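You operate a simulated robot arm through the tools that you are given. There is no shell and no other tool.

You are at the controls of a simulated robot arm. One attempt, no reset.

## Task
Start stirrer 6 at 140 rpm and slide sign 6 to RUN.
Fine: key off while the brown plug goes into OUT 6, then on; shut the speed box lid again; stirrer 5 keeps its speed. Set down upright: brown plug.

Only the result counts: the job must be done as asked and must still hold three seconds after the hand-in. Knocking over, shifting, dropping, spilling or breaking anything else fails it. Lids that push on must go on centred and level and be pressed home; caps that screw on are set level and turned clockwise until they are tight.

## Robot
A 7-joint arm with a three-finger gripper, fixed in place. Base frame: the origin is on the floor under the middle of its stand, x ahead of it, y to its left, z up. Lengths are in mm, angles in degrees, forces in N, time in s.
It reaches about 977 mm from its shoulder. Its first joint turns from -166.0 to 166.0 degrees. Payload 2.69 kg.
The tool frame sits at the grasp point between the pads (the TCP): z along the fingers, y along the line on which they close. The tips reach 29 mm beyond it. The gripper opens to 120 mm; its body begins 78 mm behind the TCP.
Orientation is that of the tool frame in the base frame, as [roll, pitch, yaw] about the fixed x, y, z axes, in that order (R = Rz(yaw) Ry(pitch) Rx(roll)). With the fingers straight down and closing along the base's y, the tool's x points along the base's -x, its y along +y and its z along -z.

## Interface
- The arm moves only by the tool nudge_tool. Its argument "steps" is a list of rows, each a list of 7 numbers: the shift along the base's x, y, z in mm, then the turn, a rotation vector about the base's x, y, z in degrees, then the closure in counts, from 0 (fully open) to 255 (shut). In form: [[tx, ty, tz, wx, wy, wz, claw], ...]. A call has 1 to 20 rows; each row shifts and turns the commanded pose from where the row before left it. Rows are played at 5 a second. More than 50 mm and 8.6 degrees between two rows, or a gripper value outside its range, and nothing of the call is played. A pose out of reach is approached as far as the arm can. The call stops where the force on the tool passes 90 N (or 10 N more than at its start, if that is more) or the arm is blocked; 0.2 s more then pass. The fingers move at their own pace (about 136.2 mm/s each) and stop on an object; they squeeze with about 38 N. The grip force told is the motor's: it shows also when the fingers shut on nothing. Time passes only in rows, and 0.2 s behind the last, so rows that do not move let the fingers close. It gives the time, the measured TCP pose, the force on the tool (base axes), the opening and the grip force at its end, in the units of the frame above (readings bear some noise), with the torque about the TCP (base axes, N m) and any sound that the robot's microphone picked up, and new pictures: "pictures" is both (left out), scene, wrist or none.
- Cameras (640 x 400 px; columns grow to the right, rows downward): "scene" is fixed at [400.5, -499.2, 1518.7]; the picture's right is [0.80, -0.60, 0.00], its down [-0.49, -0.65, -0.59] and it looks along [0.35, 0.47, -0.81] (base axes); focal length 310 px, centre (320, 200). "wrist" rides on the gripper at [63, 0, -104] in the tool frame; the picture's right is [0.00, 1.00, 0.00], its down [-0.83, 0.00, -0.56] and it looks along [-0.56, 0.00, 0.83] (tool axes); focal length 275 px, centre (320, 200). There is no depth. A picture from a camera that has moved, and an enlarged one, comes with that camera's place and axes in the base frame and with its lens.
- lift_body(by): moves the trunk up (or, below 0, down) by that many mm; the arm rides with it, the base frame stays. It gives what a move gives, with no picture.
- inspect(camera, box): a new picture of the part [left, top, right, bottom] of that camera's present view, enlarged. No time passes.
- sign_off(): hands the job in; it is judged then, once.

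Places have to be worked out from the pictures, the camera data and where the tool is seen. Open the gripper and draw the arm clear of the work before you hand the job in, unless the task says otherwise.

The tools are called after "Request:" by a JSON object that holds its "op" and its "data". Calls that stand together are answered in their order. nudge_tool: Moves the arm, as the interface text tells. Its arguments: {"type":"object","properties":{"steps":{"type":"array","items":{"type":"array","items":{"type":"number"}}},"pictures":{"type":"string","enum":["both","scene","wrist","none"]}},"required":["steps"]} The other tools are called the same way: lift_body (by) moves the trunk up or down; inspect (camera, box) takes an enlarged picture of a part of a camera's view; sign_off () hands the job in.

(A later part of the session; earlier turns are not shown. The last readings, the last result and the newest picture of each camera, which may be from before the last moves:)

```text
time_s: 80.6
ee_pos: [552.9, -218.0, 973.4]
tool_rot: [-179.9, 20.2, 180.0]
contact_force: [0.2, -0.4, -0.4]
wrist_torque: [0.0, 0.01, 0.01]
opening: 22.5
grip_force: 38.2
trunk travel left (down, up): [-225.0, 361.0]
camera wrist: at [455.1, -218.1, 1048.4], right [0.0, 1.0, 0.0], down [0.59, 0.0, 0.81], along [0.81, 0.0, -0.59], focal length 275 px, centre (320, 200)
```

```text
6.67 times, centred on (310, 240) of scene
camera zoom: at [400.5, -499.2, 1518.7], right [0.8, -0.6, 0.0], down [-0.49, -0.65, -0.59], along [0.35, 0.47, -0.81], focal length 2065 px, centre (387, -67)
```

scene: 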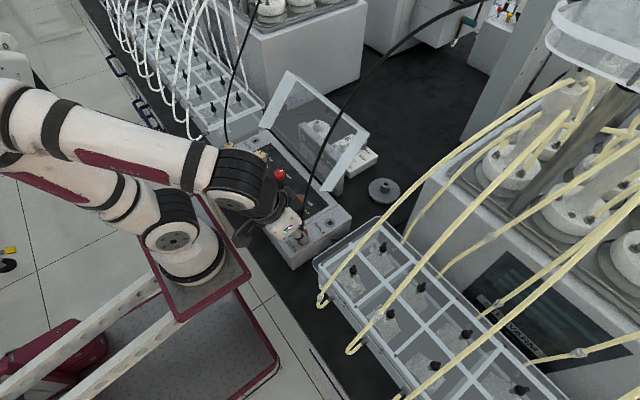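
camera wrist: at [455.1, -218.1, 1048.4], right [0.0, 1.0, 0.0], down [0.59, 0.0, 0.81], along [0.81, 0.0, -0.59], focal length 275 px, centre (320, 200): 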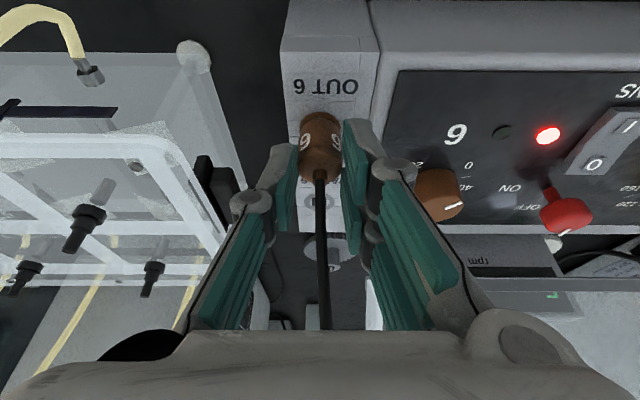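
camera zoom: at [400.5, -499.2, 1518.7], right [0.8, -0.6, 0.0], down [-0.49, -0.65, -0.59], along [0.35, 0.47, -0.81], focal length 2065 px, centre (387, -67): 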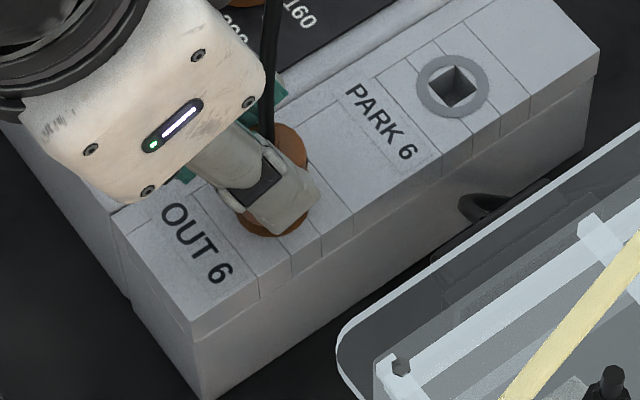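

No contact force so far with about 7 mm to go, so the pin appears to be entering. Continuing down in 2 mm rows until it seats.

Request:
{"op": "nudge_tool", "data": {"steps": [[0, 0, -2, 0, 0, 0, 255], [0, 0, -2, 0, 0, 0, 255], [0, 0, -1.5, 0, 0, 0, 255], [0, 0, -1.5, 0, 0, 0, 255], [0, 0, 0, 0, 0, 0, 255]], "pictures": "both"}}

Request:
{"op": "inspect", "data": {"camera": "wrist", "box": [270, 80, 370, 160]}}

Request:
{"op": "inspect", "data": {"camera": "scene", "box": [280, 210, 340, 270]}}

```text
time_s: 81.8
ee_pos: [553.7, -218.3, 967.2]
tool_rot: [-179.9, 20.4, 179.9]
contact_force: [-3.1, 5.2, 24.8]
wrist_torque: [0.21, -0.1, 0.03]
opening: 22.5
grip_force: 38.1
trunk travel left (down, up): [-225.0, 361.0]
camera wrist: at [455.6, -218.8, 1042.6], right [0.0, 1.0, 0.0], down [0.59, 0.01, 0.81], along [0.81, 0.0, -0.59], focal length 275 px, centre (320, 200)
```

scene: 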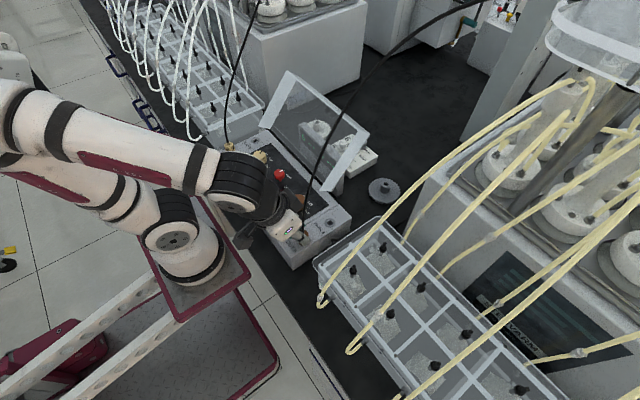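
wrist: 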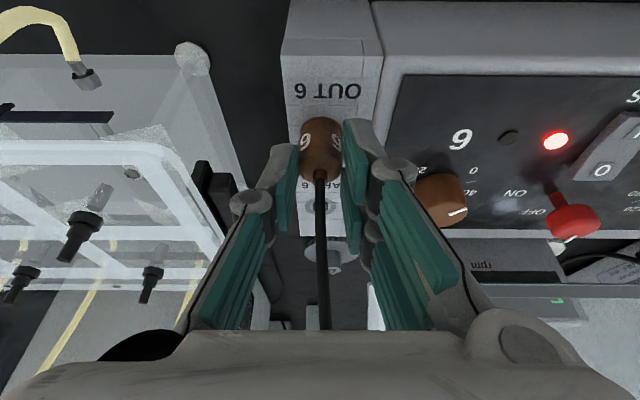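

```text
5.00 times, centred on (320, 120) of wrist
camera zoom: at [455.6, -218.8, 1042.6], right [0.0, 1.0, 0.0], down [0.59, 0.01, 0.81], along [0.81, 0.0, -0.59], focal length 1376 px, centre (320, 600)
```

zoom: 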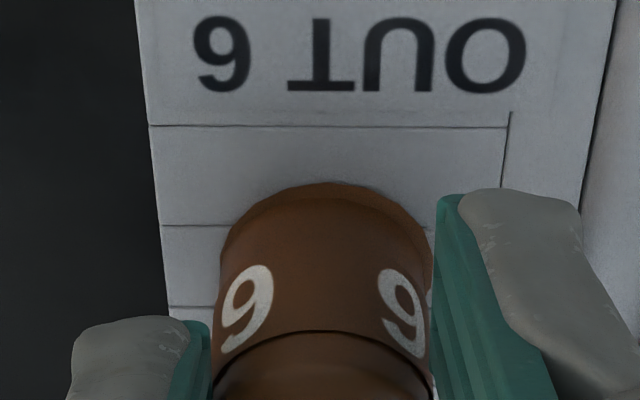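

```text
6.67 times, centred on (310, 240) of scene
camera zoom: at [400.5, -499.2, 1518.7], right [0.8, -0.6, 0.0], down [-0.49, -0.65, -0.59], along [0.35, 0.47, -0.81], focal length 2065 px, centre (387, -67)
```

zoom: 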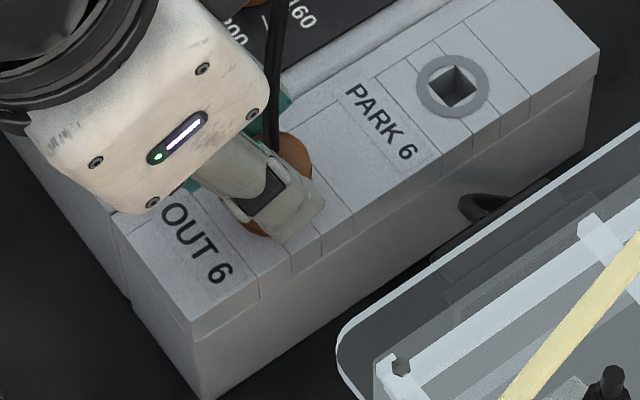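

Force has risen to 25 N and the camera height (1042.6) matches the height when it was seated in PARK 6 (1043.2), so the plug is seated. One more gentle press to confirm it is home.

Request:
{"op": "nudge_tool", "data": {"steps": [[0, 0, -1.5, 0, 0, 0, 255], [0, 0, -1.5, 0, 0, 0, 255], [0, 0, 0, 0, 0, 0, 255]], "pictures": "none"}}

```text
time_s: 82.6
ee_pos: [552.6, -220.2, 963.5]
tool_rot: [-179.8, 20.2, 180.0]
contact_force: [5.2, -0.9, 29.1]
wrist_torque: [-0.02, -0.59, 0.01]
opening: 21.9
grip_force: 38.0
trunk travel left (down, up): [-225.0, 361.0]
```

The fingers slid slightly down the plug at 29 N, so it's fully home. I'll ease up, open, and back out along the finger direction.

Request:
{"op": "nudge_tool", "data": {"steps": [[0, 0, 2, 0, 0, 0, 255], [0, 0, 0, 0, 0, 0, 200], [0, 0, 0, 0, 0, 0, 150], [0, 0, 0, 0, 0, 0, 150], [-6, 0, 16, 0, 0, 0, 150], [-6, 0, 16, 0, 0, 0, 150], [-8, 0, 22, 0, 0, 0, 150], [0, 0, 0, 0, 0, 0, 150]], "pictures": "both"}}

Request:
{"op": "inspect", "data": {"camera": "wrist", "box": [240, 60, 400, 200]}}

Request:
{"op": "inspect", "data": {"camera": "scene", "box": [260, 180, 360, 280]}}

```text
time_s: 84.4
ee_pos: [533.0, -217.4, 1019.2]
tool_rot: [-179.9, 20.1, -180.0]
contact_force: [0.5, 0.0, -0.2]
wrist_torque: [0.03, -0.01, 0.02]
opening: 49.4
grip_force: 0.2
trunk travel left (down, up): [-225.0, 361.0]
camera wrist: at [435.2, -217.2, 1094.0], right [0.0, 1.0, 0.0], down [0.59, 0.0, 0.81], along [0.81, 0.0, -0.59], focal length 275 px, centre (320, 200)
```

scene: 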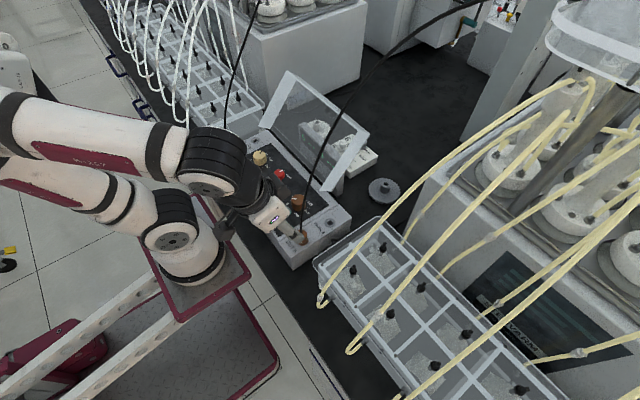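
wrist: 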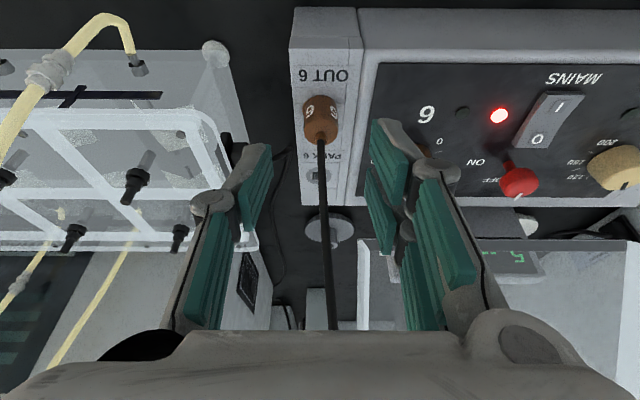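

```text
2.86 times, centred on (320, 130) of wrist
camera zoom: at [435.2, -217.2, 1094.0], right [0.0, 1.0, 0.0], down [0.59, 0.0, 0.81], along [0.81, 0.0, -0.59], focal length 786 px, centre (320, 400)
```

zoom: 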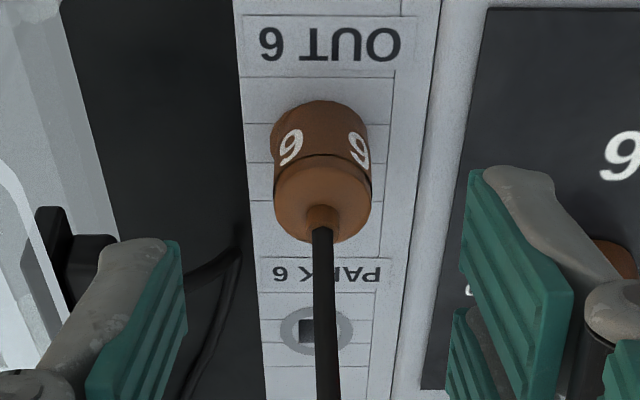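

```text
4.00 times, centred on (310, 230) of scene
camera zoom: at [400.5, -499.2, 1518.7], right [0.8, -0.6, 0.0], down [-0.49, -0.65, -0.59], along [0.35, 0.47, -0.81], focal length 1239 px, centre (360, 80)
```

zoom: 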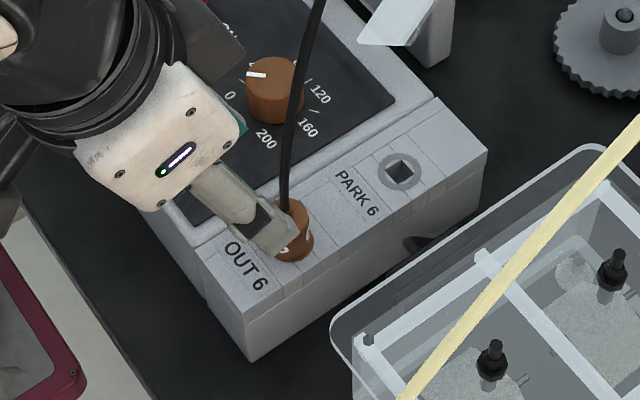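

The brown plug stands upright and flush in OUT 6, with PARK 6 empty. I'll back away clear of the cable, straighten the tool and move over the key, pre-turned +18° for turning it back ON.

Request:
{"op": "nudge_tool", "data": {"steps": [[-10, 0, 27, 0, 0, 0, 150], [-5, 0, 22, 0, 5, 0, 128], [5, 38, 0, 0, 5, 0, 128], [10, 42, 0, 0, 5, 0, 128], [20, 42, 0, 0, 5, 0, 128], [25, 40, 0, 0, 0, 6, 128], [38, 4, -10, 0, 0, 6, 128], [0, 0, -10, 0, 0, 6, 128], [0, 0, 0, 0, 0, 0, 128]], "pictures": "both"}}

Request:
{"op": "inspect", "data": {"camera": "wrist", "box": [220, 60, 420, 200]}}

```text
time_s: 86.4
ee_pos: [616.1, -52.8, 1045.8]
tool_rot: [-179.8, 0.0, -161.9]
contact_force: [-0.4, 0.1, -0.8]
wrist_torque: [0.0, -0.04, 0.0]
opening: 59.7
grip_force: 0.0
trunk travel left (down, up): [-225.0, 361.0]
camera wrist: at [554.0, -73.3, 1150.6], right [-0.31, 0.95, 0.0], down [0.79, 0.26, 0.56], along [0.53, 0.17, -0.83], focal length 275 px, centre (320, 200)
```

scene: 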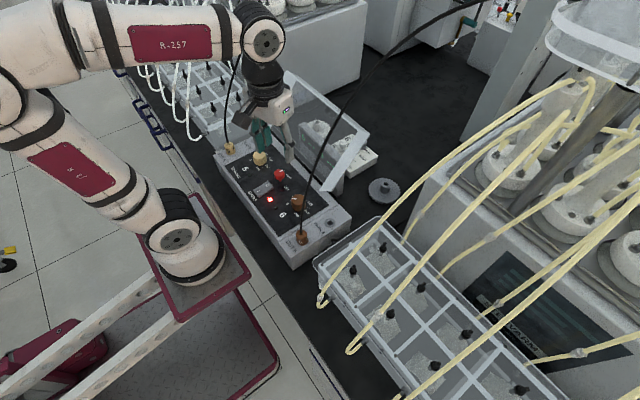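
wrist: 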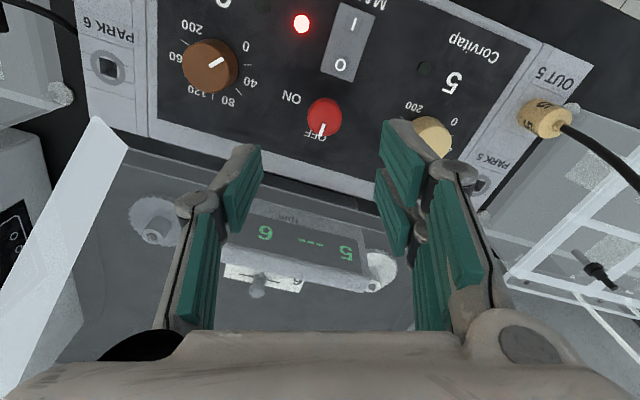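

```text
2.86 times, centred on (320, 130) of wrist
camera zoom: at [554.0, -73.3, 1150.6], right [-0.31, 0.95, 0.0], down [0.79, 0.26, 0.56], along [0.53, 0.17, -0.83], focal length 786 px, centre (320, 400)
```

zoom: 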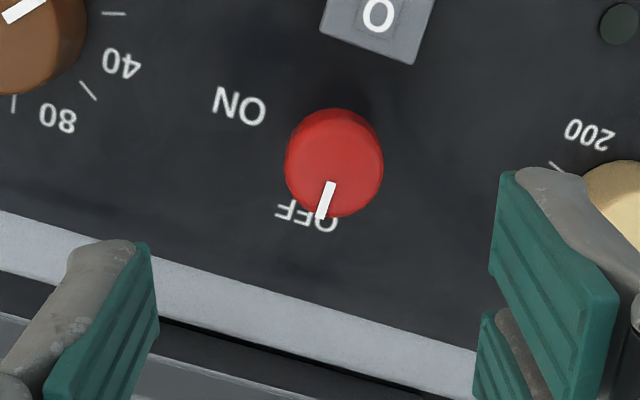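

Key pointer is at OFF; relative to the hand it is 3 mm toward +y. I'll correct that and descend to z≈968 around the key.

Request:
{"op": "nudge_tool", "data": {"steps": [[0.7, 3.2, -30, 0, 0, 0, 128], [0, 0, -30, 0, 0, 0, 128], [0, 0, -12, 0, 0, 0, 128], [0, 0, -5, 0, 0, 0, 150], [0, 0, 0, 0, 0, 0, 150]], "pictures": "wrist"}}

Request:
{"op": "inspect", "data": {"camera": "wrist", "box": [220, 100, 420, 240]}}

```text
time_s: 87.6
ee_pos: [615.1, -49.3, 971.0]
tool_rot: [-179.9, 0.1, -162.0]
contact_force: [0.3, -0.2, 0.3]
wrist_torque: [-0.02, 0.01, -0.03]
opening: 49.4
grip_force: 0.2
trunk travel left (down, up): [-225.0, 361.0]
camera wrist: at [553.9, -69.4, 1074.4], right [-0.31, 0.95, 0.0], down [0.79, 0.26, 0.56], along [0.53, 0.17, -0.83], focal length 275 px, centre (320, 200)
```

wrist: 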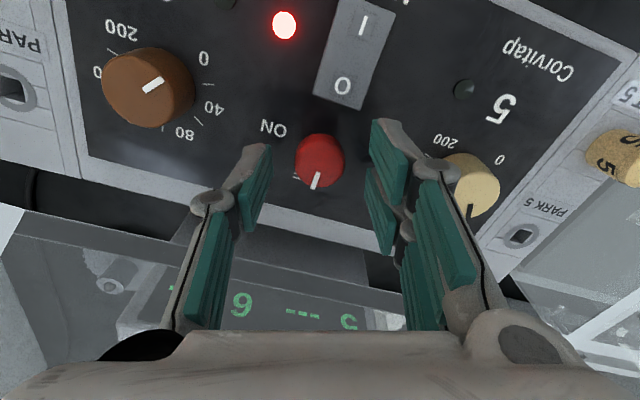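

```text
2.86 times, centred on (320, 170) of wrist
camera zoom: at [553.9, -69.4, 1074.4], right [-0.31, 0.95, 0.0], down [0.79, 0.26, 0.56], along [0.53, 0.17, -0.83], focal length 786 px, centre (320, 286)
```

zoom: 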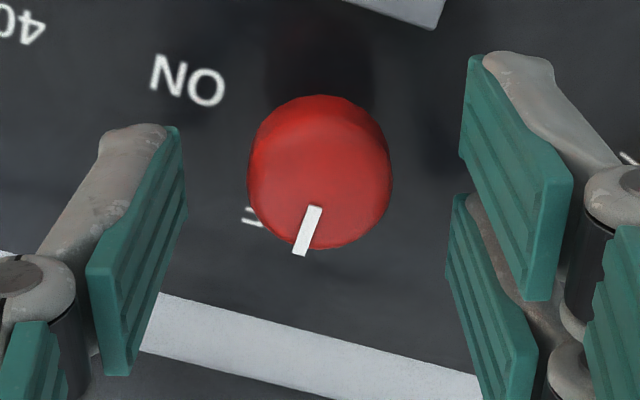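

Well centred on the key. I'll lower 2 mm, grip, turn -45°, release, swing back and re-grip.

Request:
{"op": "nudge_tool", "data": {"steps": [[0, 0, -2, 0, 0, 0, 200], [0, 0, 0, 0, 0, 0, 255], [0, 0, 0, 0, 0, 0, 255], [0, 0, 0, 0, 0, -7.5, 255], [0, 0, 0, 0, 0, -7.5, 255], [0, 0, 0, 0, 0, -7.5, 255], [0, 0, 0, 0, 0, -7.5, 255], [0, 0, 0, 0, 0, -7.5, 255], [0, 0, 0, 0, 0, -7.5, 255], [0, 0, 0, 0, 0, 0, 255]], "pictures": "wrist"}}

```text
time_s: 89.8
ee_pos: [617.0, -51.7, 970.7]
tool_rot: [-179.8, 0.2, 152.9]
contact_force: [4.7, -31.0, 5.7]
wrist_torque: [-0.44, 0.55, 0.05]
opening: 24.7
grip_force: 45.4
trunk travel left (down, up): [-225.0, 361.0]
camera wrist: at [557.7, -21.9, 1073.0], right [0.45, 0.89, 0.0], down [0.74, -0.37, 0.56], along [0.5, -0.25, -0.83], focal length 275 px, centre (320, 200)
```

wrist: 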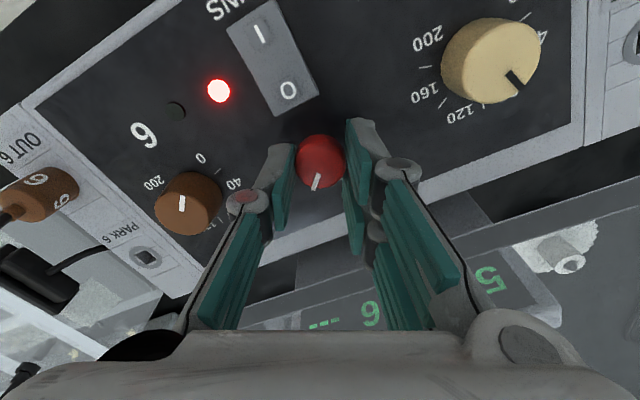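

Turned 45° so far. Releasing, swinging back, and re-gripping for the second half.

Request:
{"op": "nudge_tool", "data": {"steps": [[0, 0, 0, 0, 0, 0, 150], [0, 0, 0, 0, 0, 0, 150], [0, 0, 0, 0, 0, 7.5, 150], [0, 0, 0, 0, 0, 7.5, 150], [0, 0, 0, 0, 0, 7.5, 150], [0, 0, 0, 0, 0, 7.5, 150], [0, 0, 0, 0, 0, 7.5, 150], [0, 0, 0, 0, 0, 7.5, 150], [0, 0, 0, 0, 0, 0, 200], [0, 0, 0, 0, 0, 0, 255], [0, 0, 0, 0, 0, 0, 255]], "pictures": "wrist"}}

```text
time_s: 92.2
ee_pos: [616.9, -50.7, 970.0]
tool_rot: [-179.9, 0.1, -161.9]
contact_force: [4.3, -10.5, -0.8]
wrist_torque: [-0.32, -0.13, 0.07]
opening: 24.8
grip_force: 44.9
trunk travel left (down, up): [-225.0, 361.0]
camera wrist: at [554.6, -69.3, 1073.3], right [-0.31, 0.95, 0.0], down [0.79, 0.26, 0.56], along [0.53, 0.17, -0.83], focal length 275 px, centre (320, 200)
```

wrist: 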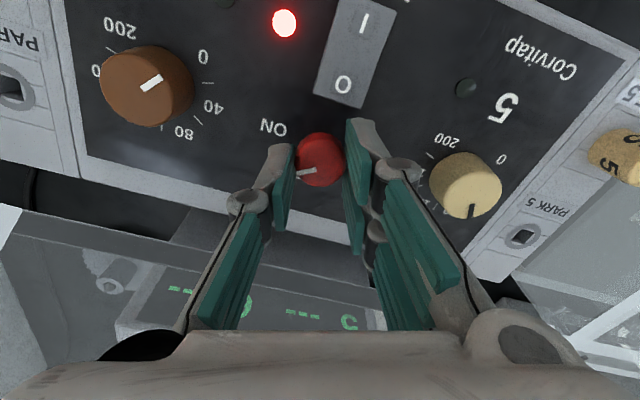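

The pointer is halfway between OFF and ON and the key is re-gripped. Turning the last 45° to ON.

Request:
{"op": "nudge_tool", "data": {"steps": [[0, 0, 0, 0, 0, -7.5, 255], [0, 0, 0, 0, 0, -7.5, 255], [0, 0, 0, 0, 0, -7.5, 255], [0, 0, 0, 0, 0, -7.5, 255], [0, 0, 0, 0, 0, -7.5, 255], [0, 0, 0, 0, 0, -7.5, 255], [0, 0, 0, 0, 0, 0, 255]], "pictures": "wrist"}}

Request:
{"op": "inspect", "data": {"camera": "wrist", "box": [220, 80, 420, 220]}}

Request:
{"op": "inspect", "data": {"camera": "scene", "box": [220, 110, 380, 260]}}

```text
time_s: 93.8
ee_pos: [614.3, -50.3, 970.2]
tool_rot: [-179.8, 0.1, 153.0]
contact_force: [-5.8, -28.8, 17.6]
wrist_torque: [-0.77, 0.26, 0.33]
opening: 24.4
grip_force: 45.0
trunk travel left (down, up): [-225.0, 361.0]
camera wrist: at [556.6, -21.5, 1073.3], right [0.45, 0.89, 0.0], down [0.74, -0.37, 0.56], along [0.5, -0.25, -0.83], focal length 275 px, centre (320, 200)
```

wrist: 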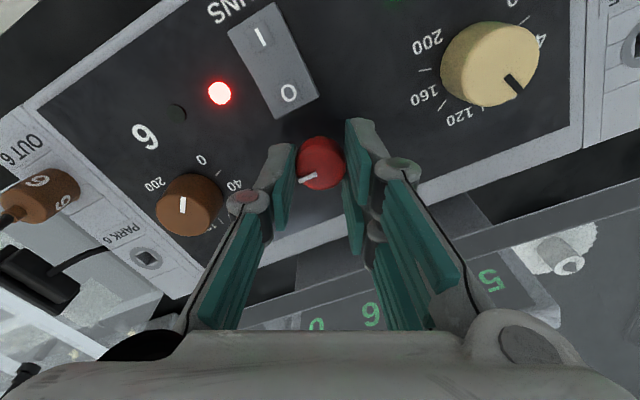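

```text
2.86 times, centred on (320, 150) of wrist
camera zoom: at [556.6, -21.5, 1073.3], right [0.45, 0.89, 0.0], down [0.74, -0.37, 0.56], along [0.5, -0.25, -0.83], focal length 786 px, centre (320, 343)
```

zoom: 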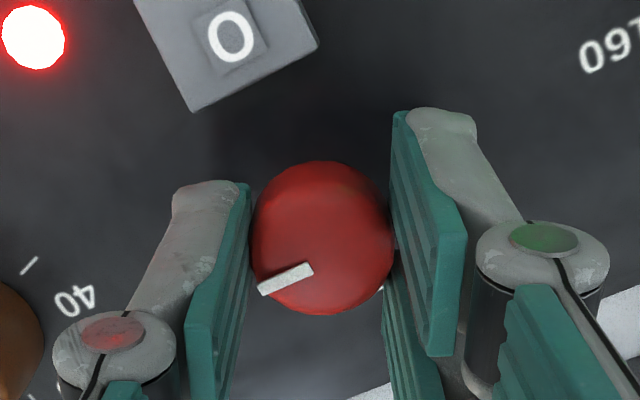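

```text
2.67 times, centred on (300, 185) of scene
camera zoom: at [400.5, -499.2, 1518.7], right [0.8, -0.6, 0.0], down [-0.49, -0.65, -0.59], along [0.35, 0.47, -0.81], focal length 826 px, centre (373, 240)
```

zoom: 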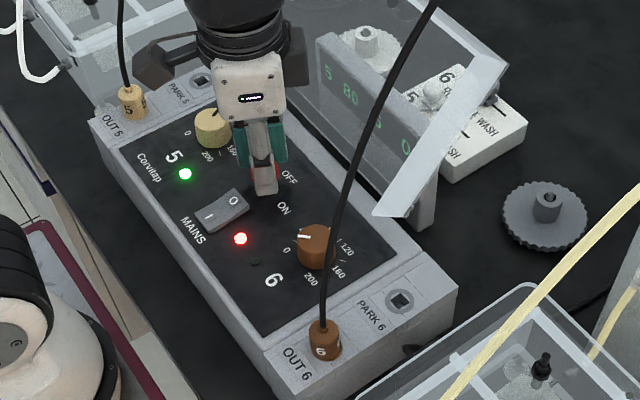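

Key is ON again: stirrer 5 reads 80 with its green lamp on, and 6 now reads 0. I'll release the key and rise, then look at knob 6 and where the cable now runs.

Request:
{"op": "nudge_tool", "data": {"steps": [[0, 0, 0, 0, 0, 0, 150], [0, 0, 0, 0, 0, 0, 150], [0, 0, 25, 0, 0, 0, 150], [0, 0, 30, 0, 0, 7, 150], [-20, -15, 30, 0, 0, 7, 128], [-20, -15, 20, 0, 0, 7, 128], [0, -10, 0, 0, 0, 6, 128], [0, 0, 0, 0, 0, 0, 128]], "pictures": "both"}}

Request:
{"op": "inspect", "data": {"camera": "wrist", "box": [140, 60, 420, 235]}}

Request:
{"op": "inspect", "data": {"camera": "scene", "box": [220, 0, 420, 260]}}

```text
time_s: 95.6
ee_pos: [572.7, -91.1, 1072.6]
tool_rot: [-179.9, 0.1, -180.0]
contact_force: [0.6, -0.3, 0.7]
wrist_torque: [0.0, 0.01, -0.02]
opening: 60.0
grip_force: 0.1
trunk travel left (down, up): [-225.0, 361.0]
camera wrist: at [508.4, -90.9, 1176.1], right [-0.01, 1.0, 0.0], down [0.83, 0.01, 0.56], along [0.56, 0.0, -0.83], focal length 275 px, centre (320, 200)
```

scene: 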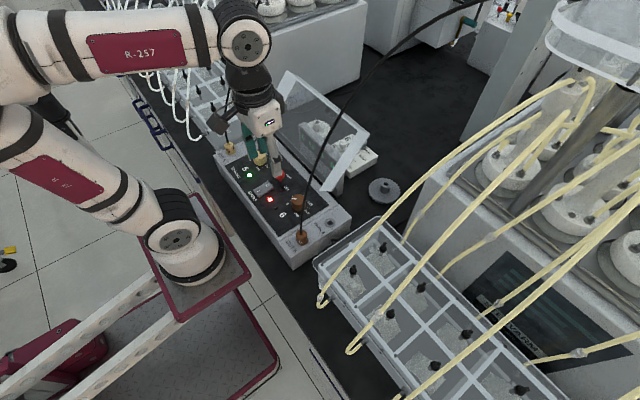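
wrist: 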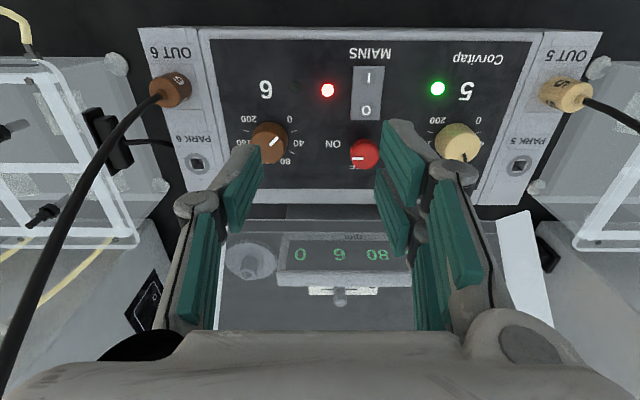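

```text
2.29 times, centred on (280, 148) of wrist
camera zoom: at [508.4, -90.9, 1176.1], right [-0.01, 1.0, 0.0], down [0.83, 0.01, 0.56], along [0.56, 0.0, -0.83], focal length 629 px, centre (411, 320)
```

zoom: 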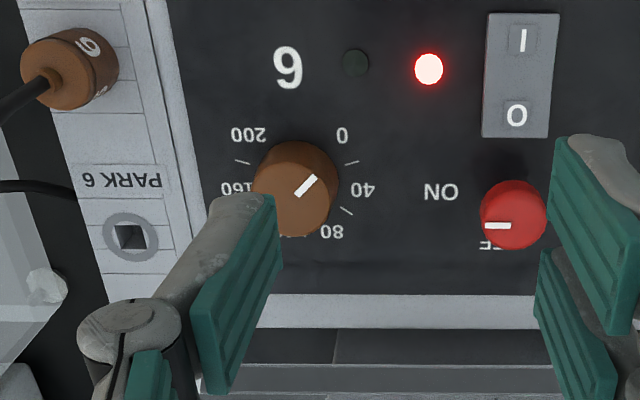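

```text
1.54 times, centred on (320, 130) of scene
camera zoom: at [400.5, -499.2, 1518.7], right [0.8, -0.6, 0.0], down [-0.49, -0.65, -0.59], along [0.35, 0.47, -0.81], focal length 476 px, centre (320, 308)
```

zoom: 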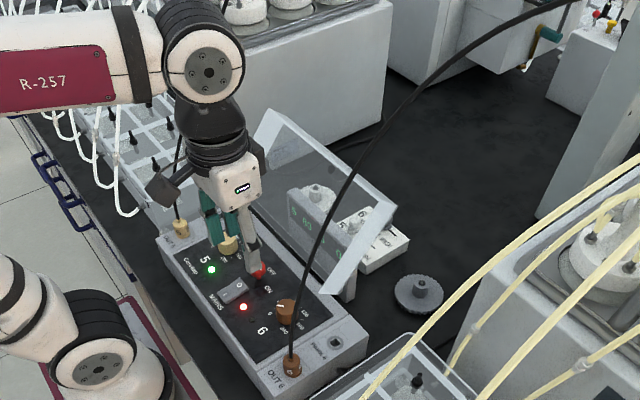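

6 reads 0 rpm with its knob at the 0 mark; the dial runs clockwise at about 1.35° per rpm, so 140 rpm needs roughly 189° clockwise. Knob 6 is at about (606, -136, top 947); I'll move above it pre-turned +15°.

Request:
{"op": "nudge_tool", "data": {"steps": [[17, -22, -10, 0, 0, 7.5, 128], [17.6, -23, -10, 0, 0, 7.5, 128], [0, 0, -15, 0, 0, 0, 128], [0, 0, 0, 0, 0, 0, 128]], "pictures": "wrist"}}

Request:
{"op": "inspect", "data": {"camera": "wrist", "box": [220, 80, 420, 220]}}

```text
time_s: 96.6
ee_pos: [610.8, -134.2, 1037.3]
tool_rot: [-180.0, 0.2, -165.0]
contact_force: [-0.4, 0.3, 0.7]
wrist_torque: [0.0, 0.01, -0.01]
opening: 59.4
grip_force: 0.1
trunk travel left (down, up): [-225.0, 361.0]
camera wrist: at [548.0, -150.0, 1140.5], right [-0.26, 0.96, 0.0], down [0.8, 0.22, 0.56], along [0.54, 0.15, -0.83], focal length 275 px, centre (320, 200)
```

wrist: 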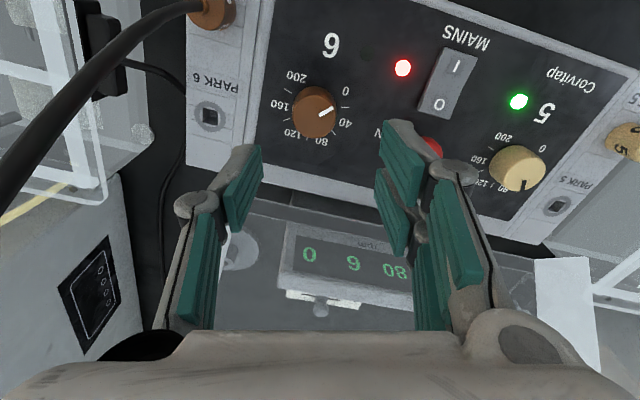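

```text
2.86 times, centred on (320, 150) of wrist
camera zoom: at [548.0, -150.0, 1140.5], right [-0.26, 0.96, 0.0], down [0.8, 0.22, 0.56], along [0.54, 0.15, -0.83], focal length 786 px, centre (320, 343)
```

zoom: 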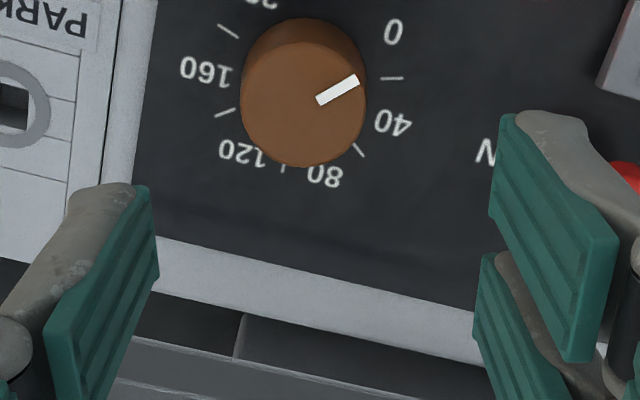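

I see the knob about (606.7, -138) – I'm roughly (2.4, 4) mm off. Correcting while descending part-way, then re-check.

Request:
{"op": "nudge_tool", "data": {"steps": [[-2.4, -4.2, -20, 0, 0, 0, 128], [0, 0, -25, 0, 0, 0, 128], [0, 0, 0, 0, 0, 0, 128]], "pictures": "wrist"}}

Request:
{"op": "inspect", "data": {"camera": "wrist", "box": [220, 80, 420, 220]}}

```text
time_s: 97.4
ee_pos: [607.4, -136.9, 992.7]
tool_rot: [-179.9, 0.1, -165.0]
contact_force: [0.3, 0.1, 0.5]
wrist_torque: [-0.01, 0.01, 0.02]
opening: 59.7
grip_force: 0.1
trunk travel left (down, up): [-225.0, 361.0]
camera wrist: at [544.4, -153.4, 1096.8], right [-0.26, 0.96, 0.0], down [0.8, 0.22, 0.56], along [0.54, 0.15, -0.83], focal length 275 px, centre (320, 200)
```

wrist: 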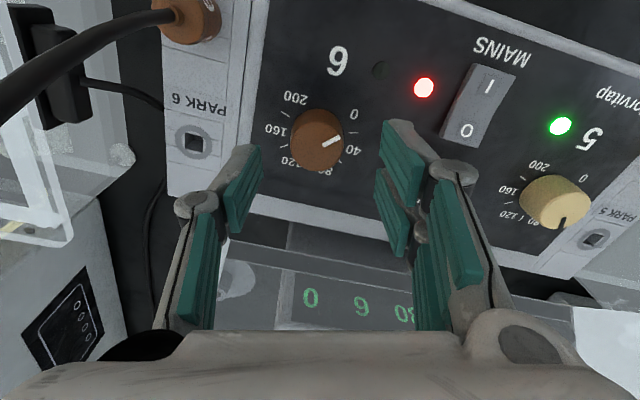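

```text
2.86 times, centred on (320, 150) of wrist
camera zoom: at [544.4, -153.4, 1096.8], right [-0.26, 0.96, 0.0], down [0.8, 0.22, 0.56], along [0.54, 0.15, -0.83], focal length 786 px, centre (320, 343)
```

zoom: 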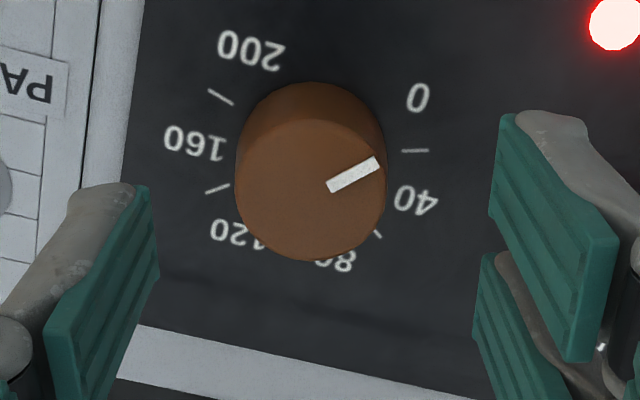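

Nearly centred; a last trim of (+0.9, -1.6) and down to z≈966, then close on the knob.

Request:
{"op": "nudge_tool", "data": {"steps": [[0.9, -1.6, -12, 0, 0, 0, 128], [0, 0, -10, 0, 0, 0, 128], [0, 0, -4, 0, 0, 0, 128], [0, 0, 0, 0, 0, 0, 190], [0, 0, 0, 0, 0, 0, 255], [0, 0, 0, 0, 0, 0, 255]], "pictures": "wrist"}}

Request:
{"op": "inspect", "data": {"camera": "wrist", "box": [220, 80, 420, 220]}}

```text
time_s: 98.8
ee_pos: [608.5, -138.3, 968.1]
tool_rot: [-179.9, 0.1, -164.9]
contact_force: [0.4, -5.0, -4.1]
wrist_torque: [-0.17, -0.55, -0.02]
opening: 31.3
grip_force: 45.4
trunk travel left (down, up): [-225.0, 361.0]
camera wrist: at [545.5, -155.2, 1071.4], right [-0.26, 0.96, 0.0], down [0.8, 0.22, 0.56], along [0.54, 0.15, -0.83], focal length 275 px, centre (320, 200)
```

wrist: 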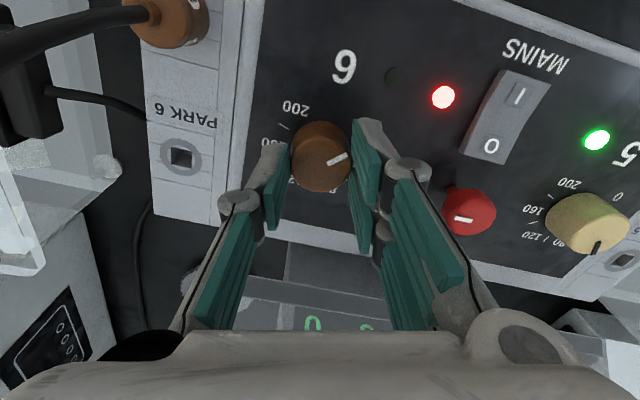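

```text
2.86 times, centred on (320, 150) of wrist
camera zoom: at [545.5, -155.2, 1071.4], right [-0.26, 0.96, 0.0], down [0.8, 0.22, 0.56], along [0.54, 0.15, -0.83], focal length 786 px, centre (320, 343)
```

zoom: 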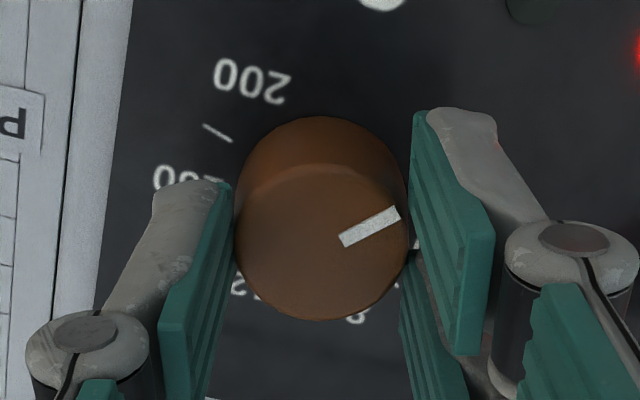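

Knob 6 is gripped (31.3 mm) with low side load. Turning it clockwise 60° as the first stage.

Request:
{"op": "nudge_tool", "data": {"steps": [[0, 0, 0, 0, 0, -7.5, 255], [0, 0, 0, 0, 0, -7.5, 255], [0, 0, 0, 0, 0, -7.5, 255], [0, 0, 0, 0, 0, -7.5, 255], [0, 0, 0, 0, 0, -7.5, 255], [0, 0, 0, 0, 0, -7.5, 255], [0, 0, 0, 0, 0, -7.5, 255], [0, 0, 0, 0, 0, -7.5, 255], [0, 0, 0, 0, 0, 0, 255]], "pictures": "both"}}

Request:
{"op": "inspect", "data": {"camera": "scene", "box": [240, 100, 380, 230]}}

```text
time_s: 100.8
ee_pos: [609.3, -136.7, 966.8]
tool_rot: [180.0, 0.0, 134.8]
contact_force: [0.4, 30.3, -1.4]
wrist_torque: [1.25, 0.71, 0.05]
opening: 31.4
grip_force: 45.3
trunk travel left (down, up): [-225.0, 361.0]
camera wrist: at [562.1, -93.0, 1071.6], right [0.7, 0.71, 0.0], down [0.59, -0.59, 0.56], along [0.39, -0.39, -0.83], focal length 275 px, centre (320, 200)
```

scene: 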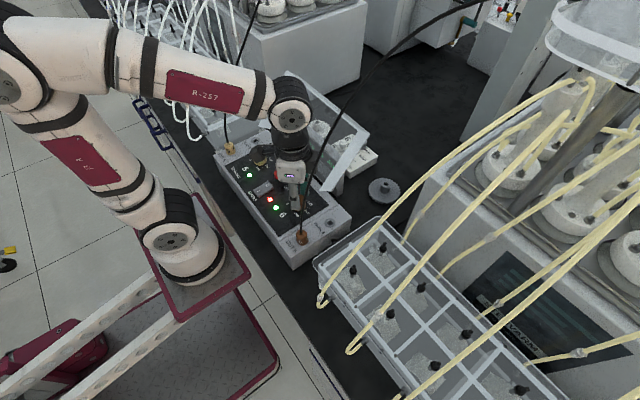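
wrist: 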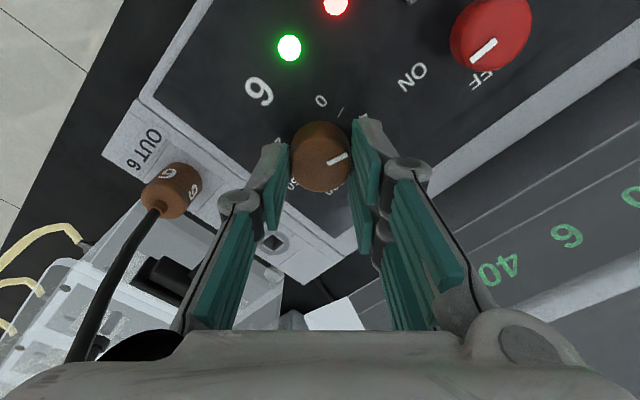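

```text
3.08 times, centred on (310, 165) of scene
camera zoom: at [400.5, -499.2, 1518.7], right [0.8, -0.6, 0.0], down [-0.49, -0.65, -0.59], along [0.35, 0.47, -0.81], focal length 953 px, centre (351, 308)
```

zoom: 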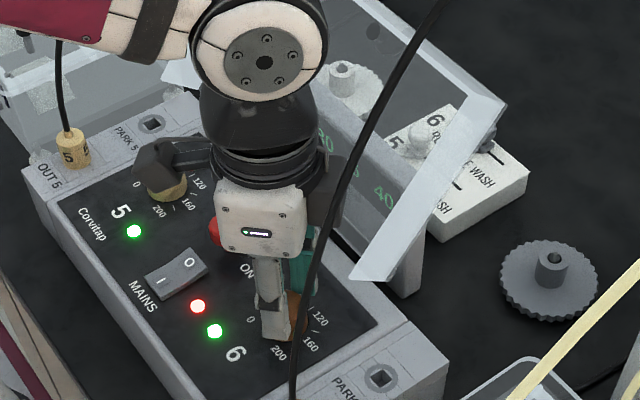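

Stirrer 6's lamp is lit and the display shows 40. I'll release, swing back +60°, and grip again.

Request:
{"op": "nudge_tool", "data": {"steps": [[0, 0, 0, 0, 0, 0, 150], [0, 0, 0, 0, 0, 0, 128], [0, 0, 0, 0, 0, 7.5, 128], [0, 0, 0, 0, 0, 7.5, 128], [0, 0, 0, 0, 0, 7.5, 128], [0, 0, 0, 0, 0, 7.5, 128], [0, 0, 0, 0, 0, 7.5, 128], [0, 0, 0, 0, 0, 7.5, 128], [0, 0, 0, 0, 0, 7.5, 128], [0, 0, 0, 0, 0, 7.5, 128], [0, 0, 0, 0, 0, 0, 128]], "pictures": "wrist"}}

Request:
{"op": "inspect", "data": {"camera": "wrist", "box": [220, 80, 420, 220]}}

```text
time_s: 103.2
ee_pos: [608.7, -139.5, 968.2]
tool_rot: [-179.9, 0.1, -164.8]
contact_force: [0.4, 0.8, -0.5]
wrist_torque: [0.03, 0.0, 0.0]
opening: 59.8
grip_force: 0.2
trunk travel left (down, up): [-225.0, 361.0]
camera wrist: at [546.4, -156.4, 1071.7], right [-0.27, 0.96, 0.0], down [0.8, 0.22, 0.56], along [0.54, 0.15, -0.83], focal length 275 px, centre (320, 200)
```

wrist: 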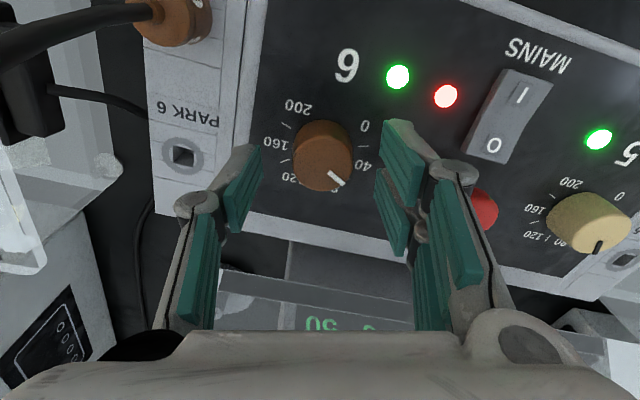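

```text
2.86 times, centred on (320, 150) of wrist
camera zoom: at [546.4, -156.4, 1071.7], right [-0.27, 0.96, 0.0], down [0.8, 0.22, 0.56], along [0.54, 0.15, -0.83], focal length 786 px, centre (320, 343)
```

zoom: 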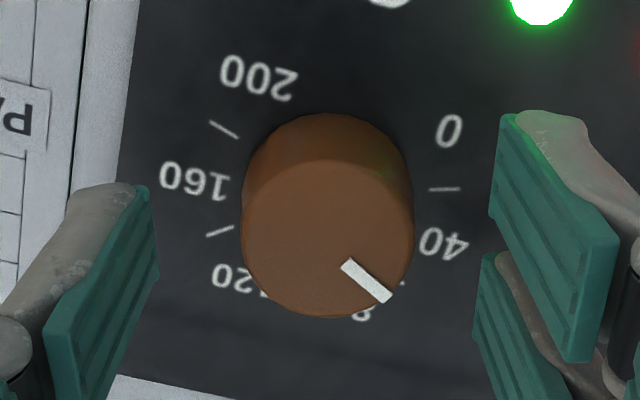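

Part of the display is visible; let me read it and check the pointer.

Request:
{"op": "inspect", "data": {"camera": "wrist", "box": [220, 260, 440, 340]}}

Request:
{"op": "inspect", "data": {"camera": "scene", "box": [290, 110, 360, 190]}}

```text
2.91 times, centred on (330, 300) of wrist
camera zoom: at [546.4, -156.4, 1071.7], right [-0.27, 0.96, 0.0], down [0.8, 0.22, 0.56], along [0.54, 0.15, -0.83], focal length 801 px, centre (291, -91)
```

zoom: 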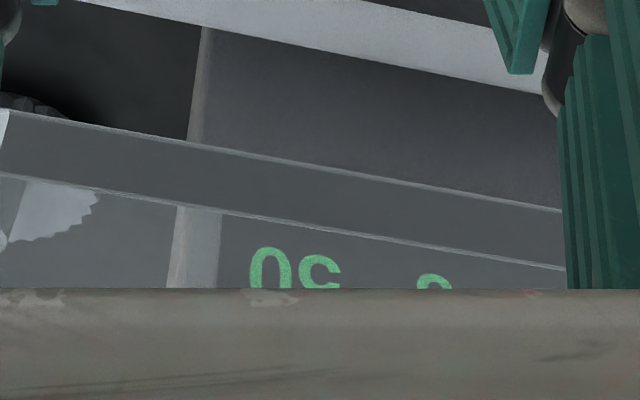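

```text
5.00 times, centred on (325, 150) of scene
camera zoom: at [400.5, -499.2, 1518.7], right [0.8, -0.6, 0.0], down [-0.49, -0.65, -0.59], along [0.35, 0.47, -0.81], focal length 1549 px, centre (295, 450)
```

zoom: 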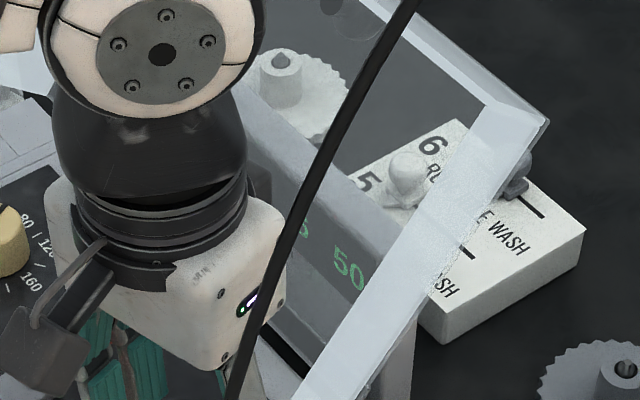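

Display reads 50 now (it shows tens). Knob still centred; I'll grip and turn another 60° clockwise.

Request:
{"op": "nudge_tool", "data": {"steps": [[0, 0, 0, 0, 0, 0, 190], [0, 0, 0, 0, 0, 0, 255], [0, 0, 0, 0, 0, 0, 255], [0, 0, 0, 0, 0, -7.5, 255], [0, 0, 0, 0, 0, -7.5, 255], [0, 0, 0, 0, 0, -7.5, 255], [0, 0, 0, 0, 0, -7.5, 255], [0, 0, 0, 0, 0, -7.5, 255], [0, 0, 0, 0, 0, -7.5, 255], [0, 0, 0, 0, 0, -7.5, 255], [0, 0, 0, 0, 0, -7.5, 255], [0, 0, 0, 0, 0, 0, 255], [0, 0, 0, 0, 0, 0, 255]], "pictures": "both"}}

Request:
{"op": "inspect", "data": {"camera": "wrist", "box": [420, 180, 640, 320]}}

Request:
{"op": "inspect", "data": {"camera": "scene", "box": [290, 110, 360, 190]}}

```text
time_s: 106.0
ee_pos: [608.8, -137.9, 968.6]
tool_rot: [-179.9, 0.2, 135.0]
contact_force: [2.7, 18.8, 2.2]
wrist_torque: [0.33, -0.36, -0.03]
opening: 31.0
grip_force: 44.9
trunk travel left (down, up): [-225.0, 361.0]
camera wrist: at [562.2, -93.2, 1071.5], right [0.7, 0.71, 0.0], down [0.59, -0.58, 0.56], along [0.4, -0.39, -0.83], focal length 275 px, centre (320, 200)
```

scene: 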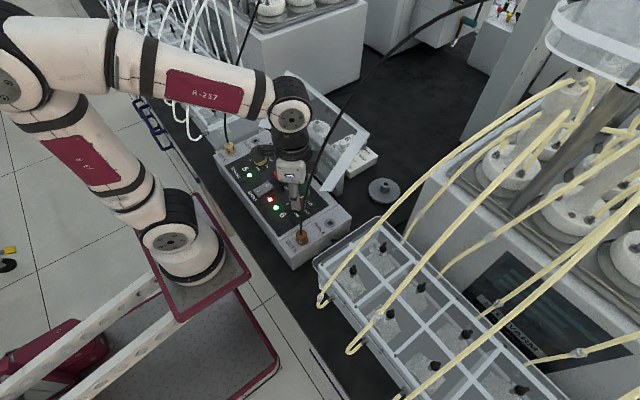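
wrist: 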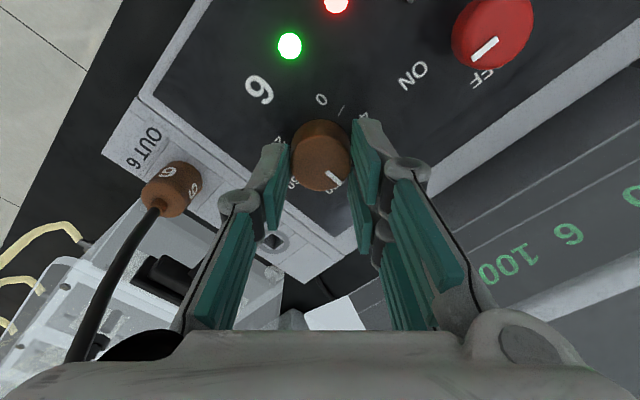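

```text
2.86 times, centred on (530, 250) of wrist
camera zoom: at [562.2, -93.2, 1071.5], right [0.7, 0.71, 0.0], down [0.59, -0.58, 0.56], along [0.4, -0.39, -0.83], focal length 786 px, centre (-280, 57)
```

zoom: 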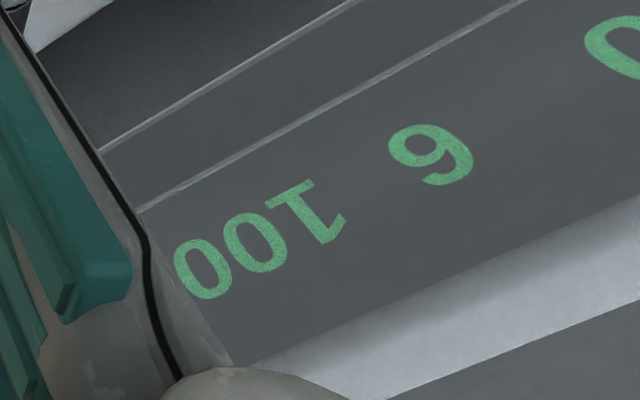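

```text
5.00 times, centred on (325, 150) of scene
camera zoom: at [400.5, -499.2, 1518.7], right [0.8, -0.6, 0.0], down [-0.49, -0.65, -0.59], along [0.35, 0.47, -0.81], focal length 1549 px, centre (295, 450)
```

zoom: 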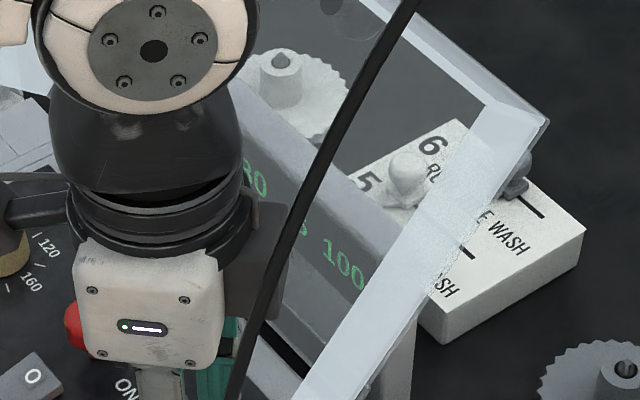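

Display shows 100. One more stage: release, swing back +60°, check the pointer, then grip again.

Request:
{"op": "nudge_tool", "data": {"steps": [[0, 0, 0, 0, 0, 0, 150], [0, 0, 0, 0, 0, 0, 128], [0, 0, 0, 0, 0, 7.5, 128], [0, 0, 0, 0, 0, 7.5, 128], [0, 0, 0, 0, 0, 7.5, 128], [0, 0, 0, 0, 0, 7.5, 128], [0, 0, 0, 0, 0, 7.5, 128], [0, 0, 0, 0, 0, 7.5, 128], [0, 0, 0, 0, 0, 7.5, 128], [0, 0, 0, 0, 0, 7.5, 128], [0, 0, 0, 0, 0, 0, 128]], "pictures": "both"}}

Request:
{"op": "inspect", "data": {"camera": "wrist", "box": [220, 80, 420, 220]}}

Request:
{"op": "inspect", "data": {"camera": "scene", "box": [290, 110, 360, 190]}}

```text
time_s: 108.4
ee_pos: [608.9, -139.3, 969.2]
tool_rot: [-179.9, 0.0, -164.9]
contact_force: [-0.4, 0.3, 0.6]
wrist_torque: [0.02, 0.02, 0.0]
opening: 59.8
grip_force: 0.0
trunk travel left (down, up): [-225.0, 361.0]
camera wrist: at [546.4, -156.2, 1071.9], right [-0.27, 0.96, 0.0], down [0.8, 0.22, 0.56], along [0.54, 0.15, -0.83], focal length 275 px, centre (320, 200)
```

scene: 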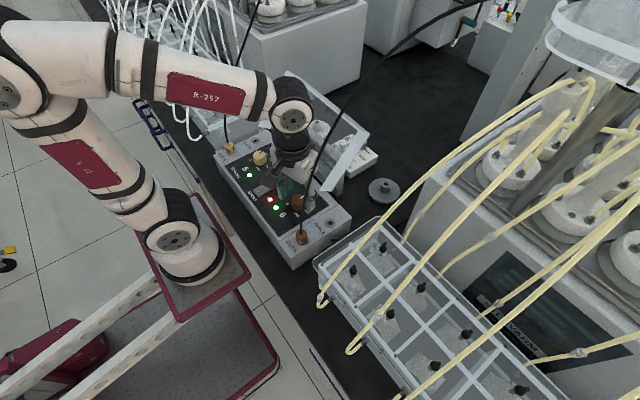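
wrist: 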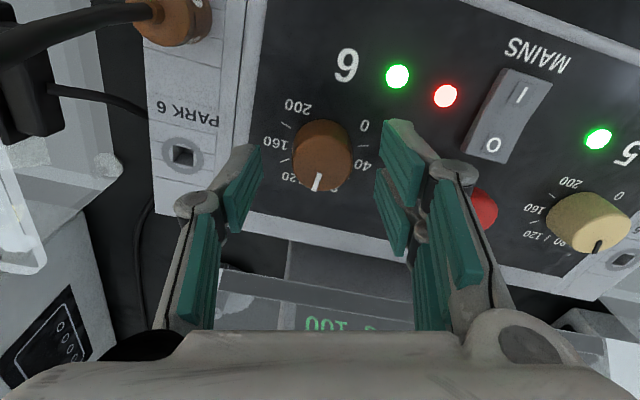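

```text
2.86 times, centred on (320, 150) of wrist
camera zoom: at [546.4, -156.2, 1071.9], right [-0.27, 0.96, 0.0], down [0.8, 0.22, 0.56], along [0.54, 0.15, -0.83], focal length 786 px, centre (320, 343)
```

zoom: 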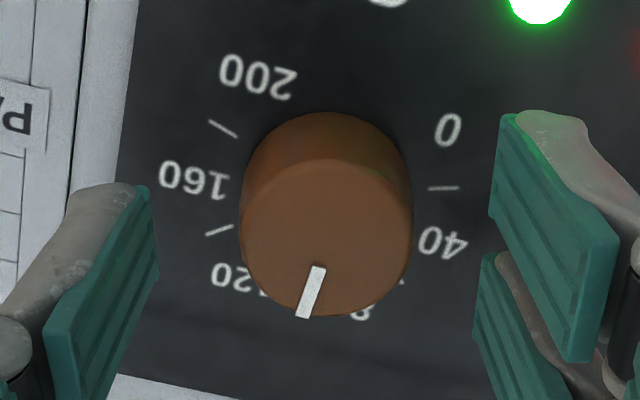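

```text
5.00 times, centred on (325, 150) of scene
camera zoom: at [400.5, -499.2, 1518.7], right [0.8, -0.6, 0.0], down [-0.49, -0.65, -0.59], along [0.35, 0.47, -0.81], focal length 1549 px, centre (295, 450)
```

zoom: 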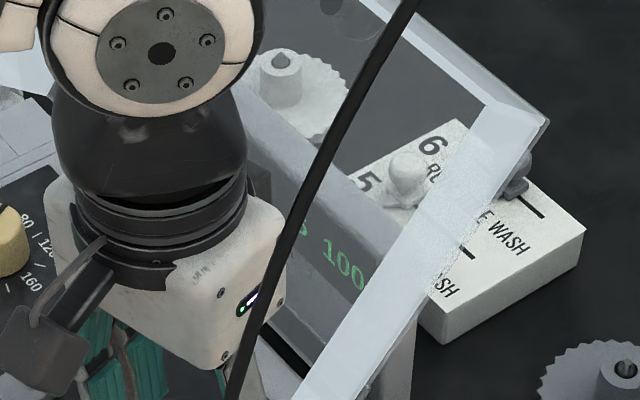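

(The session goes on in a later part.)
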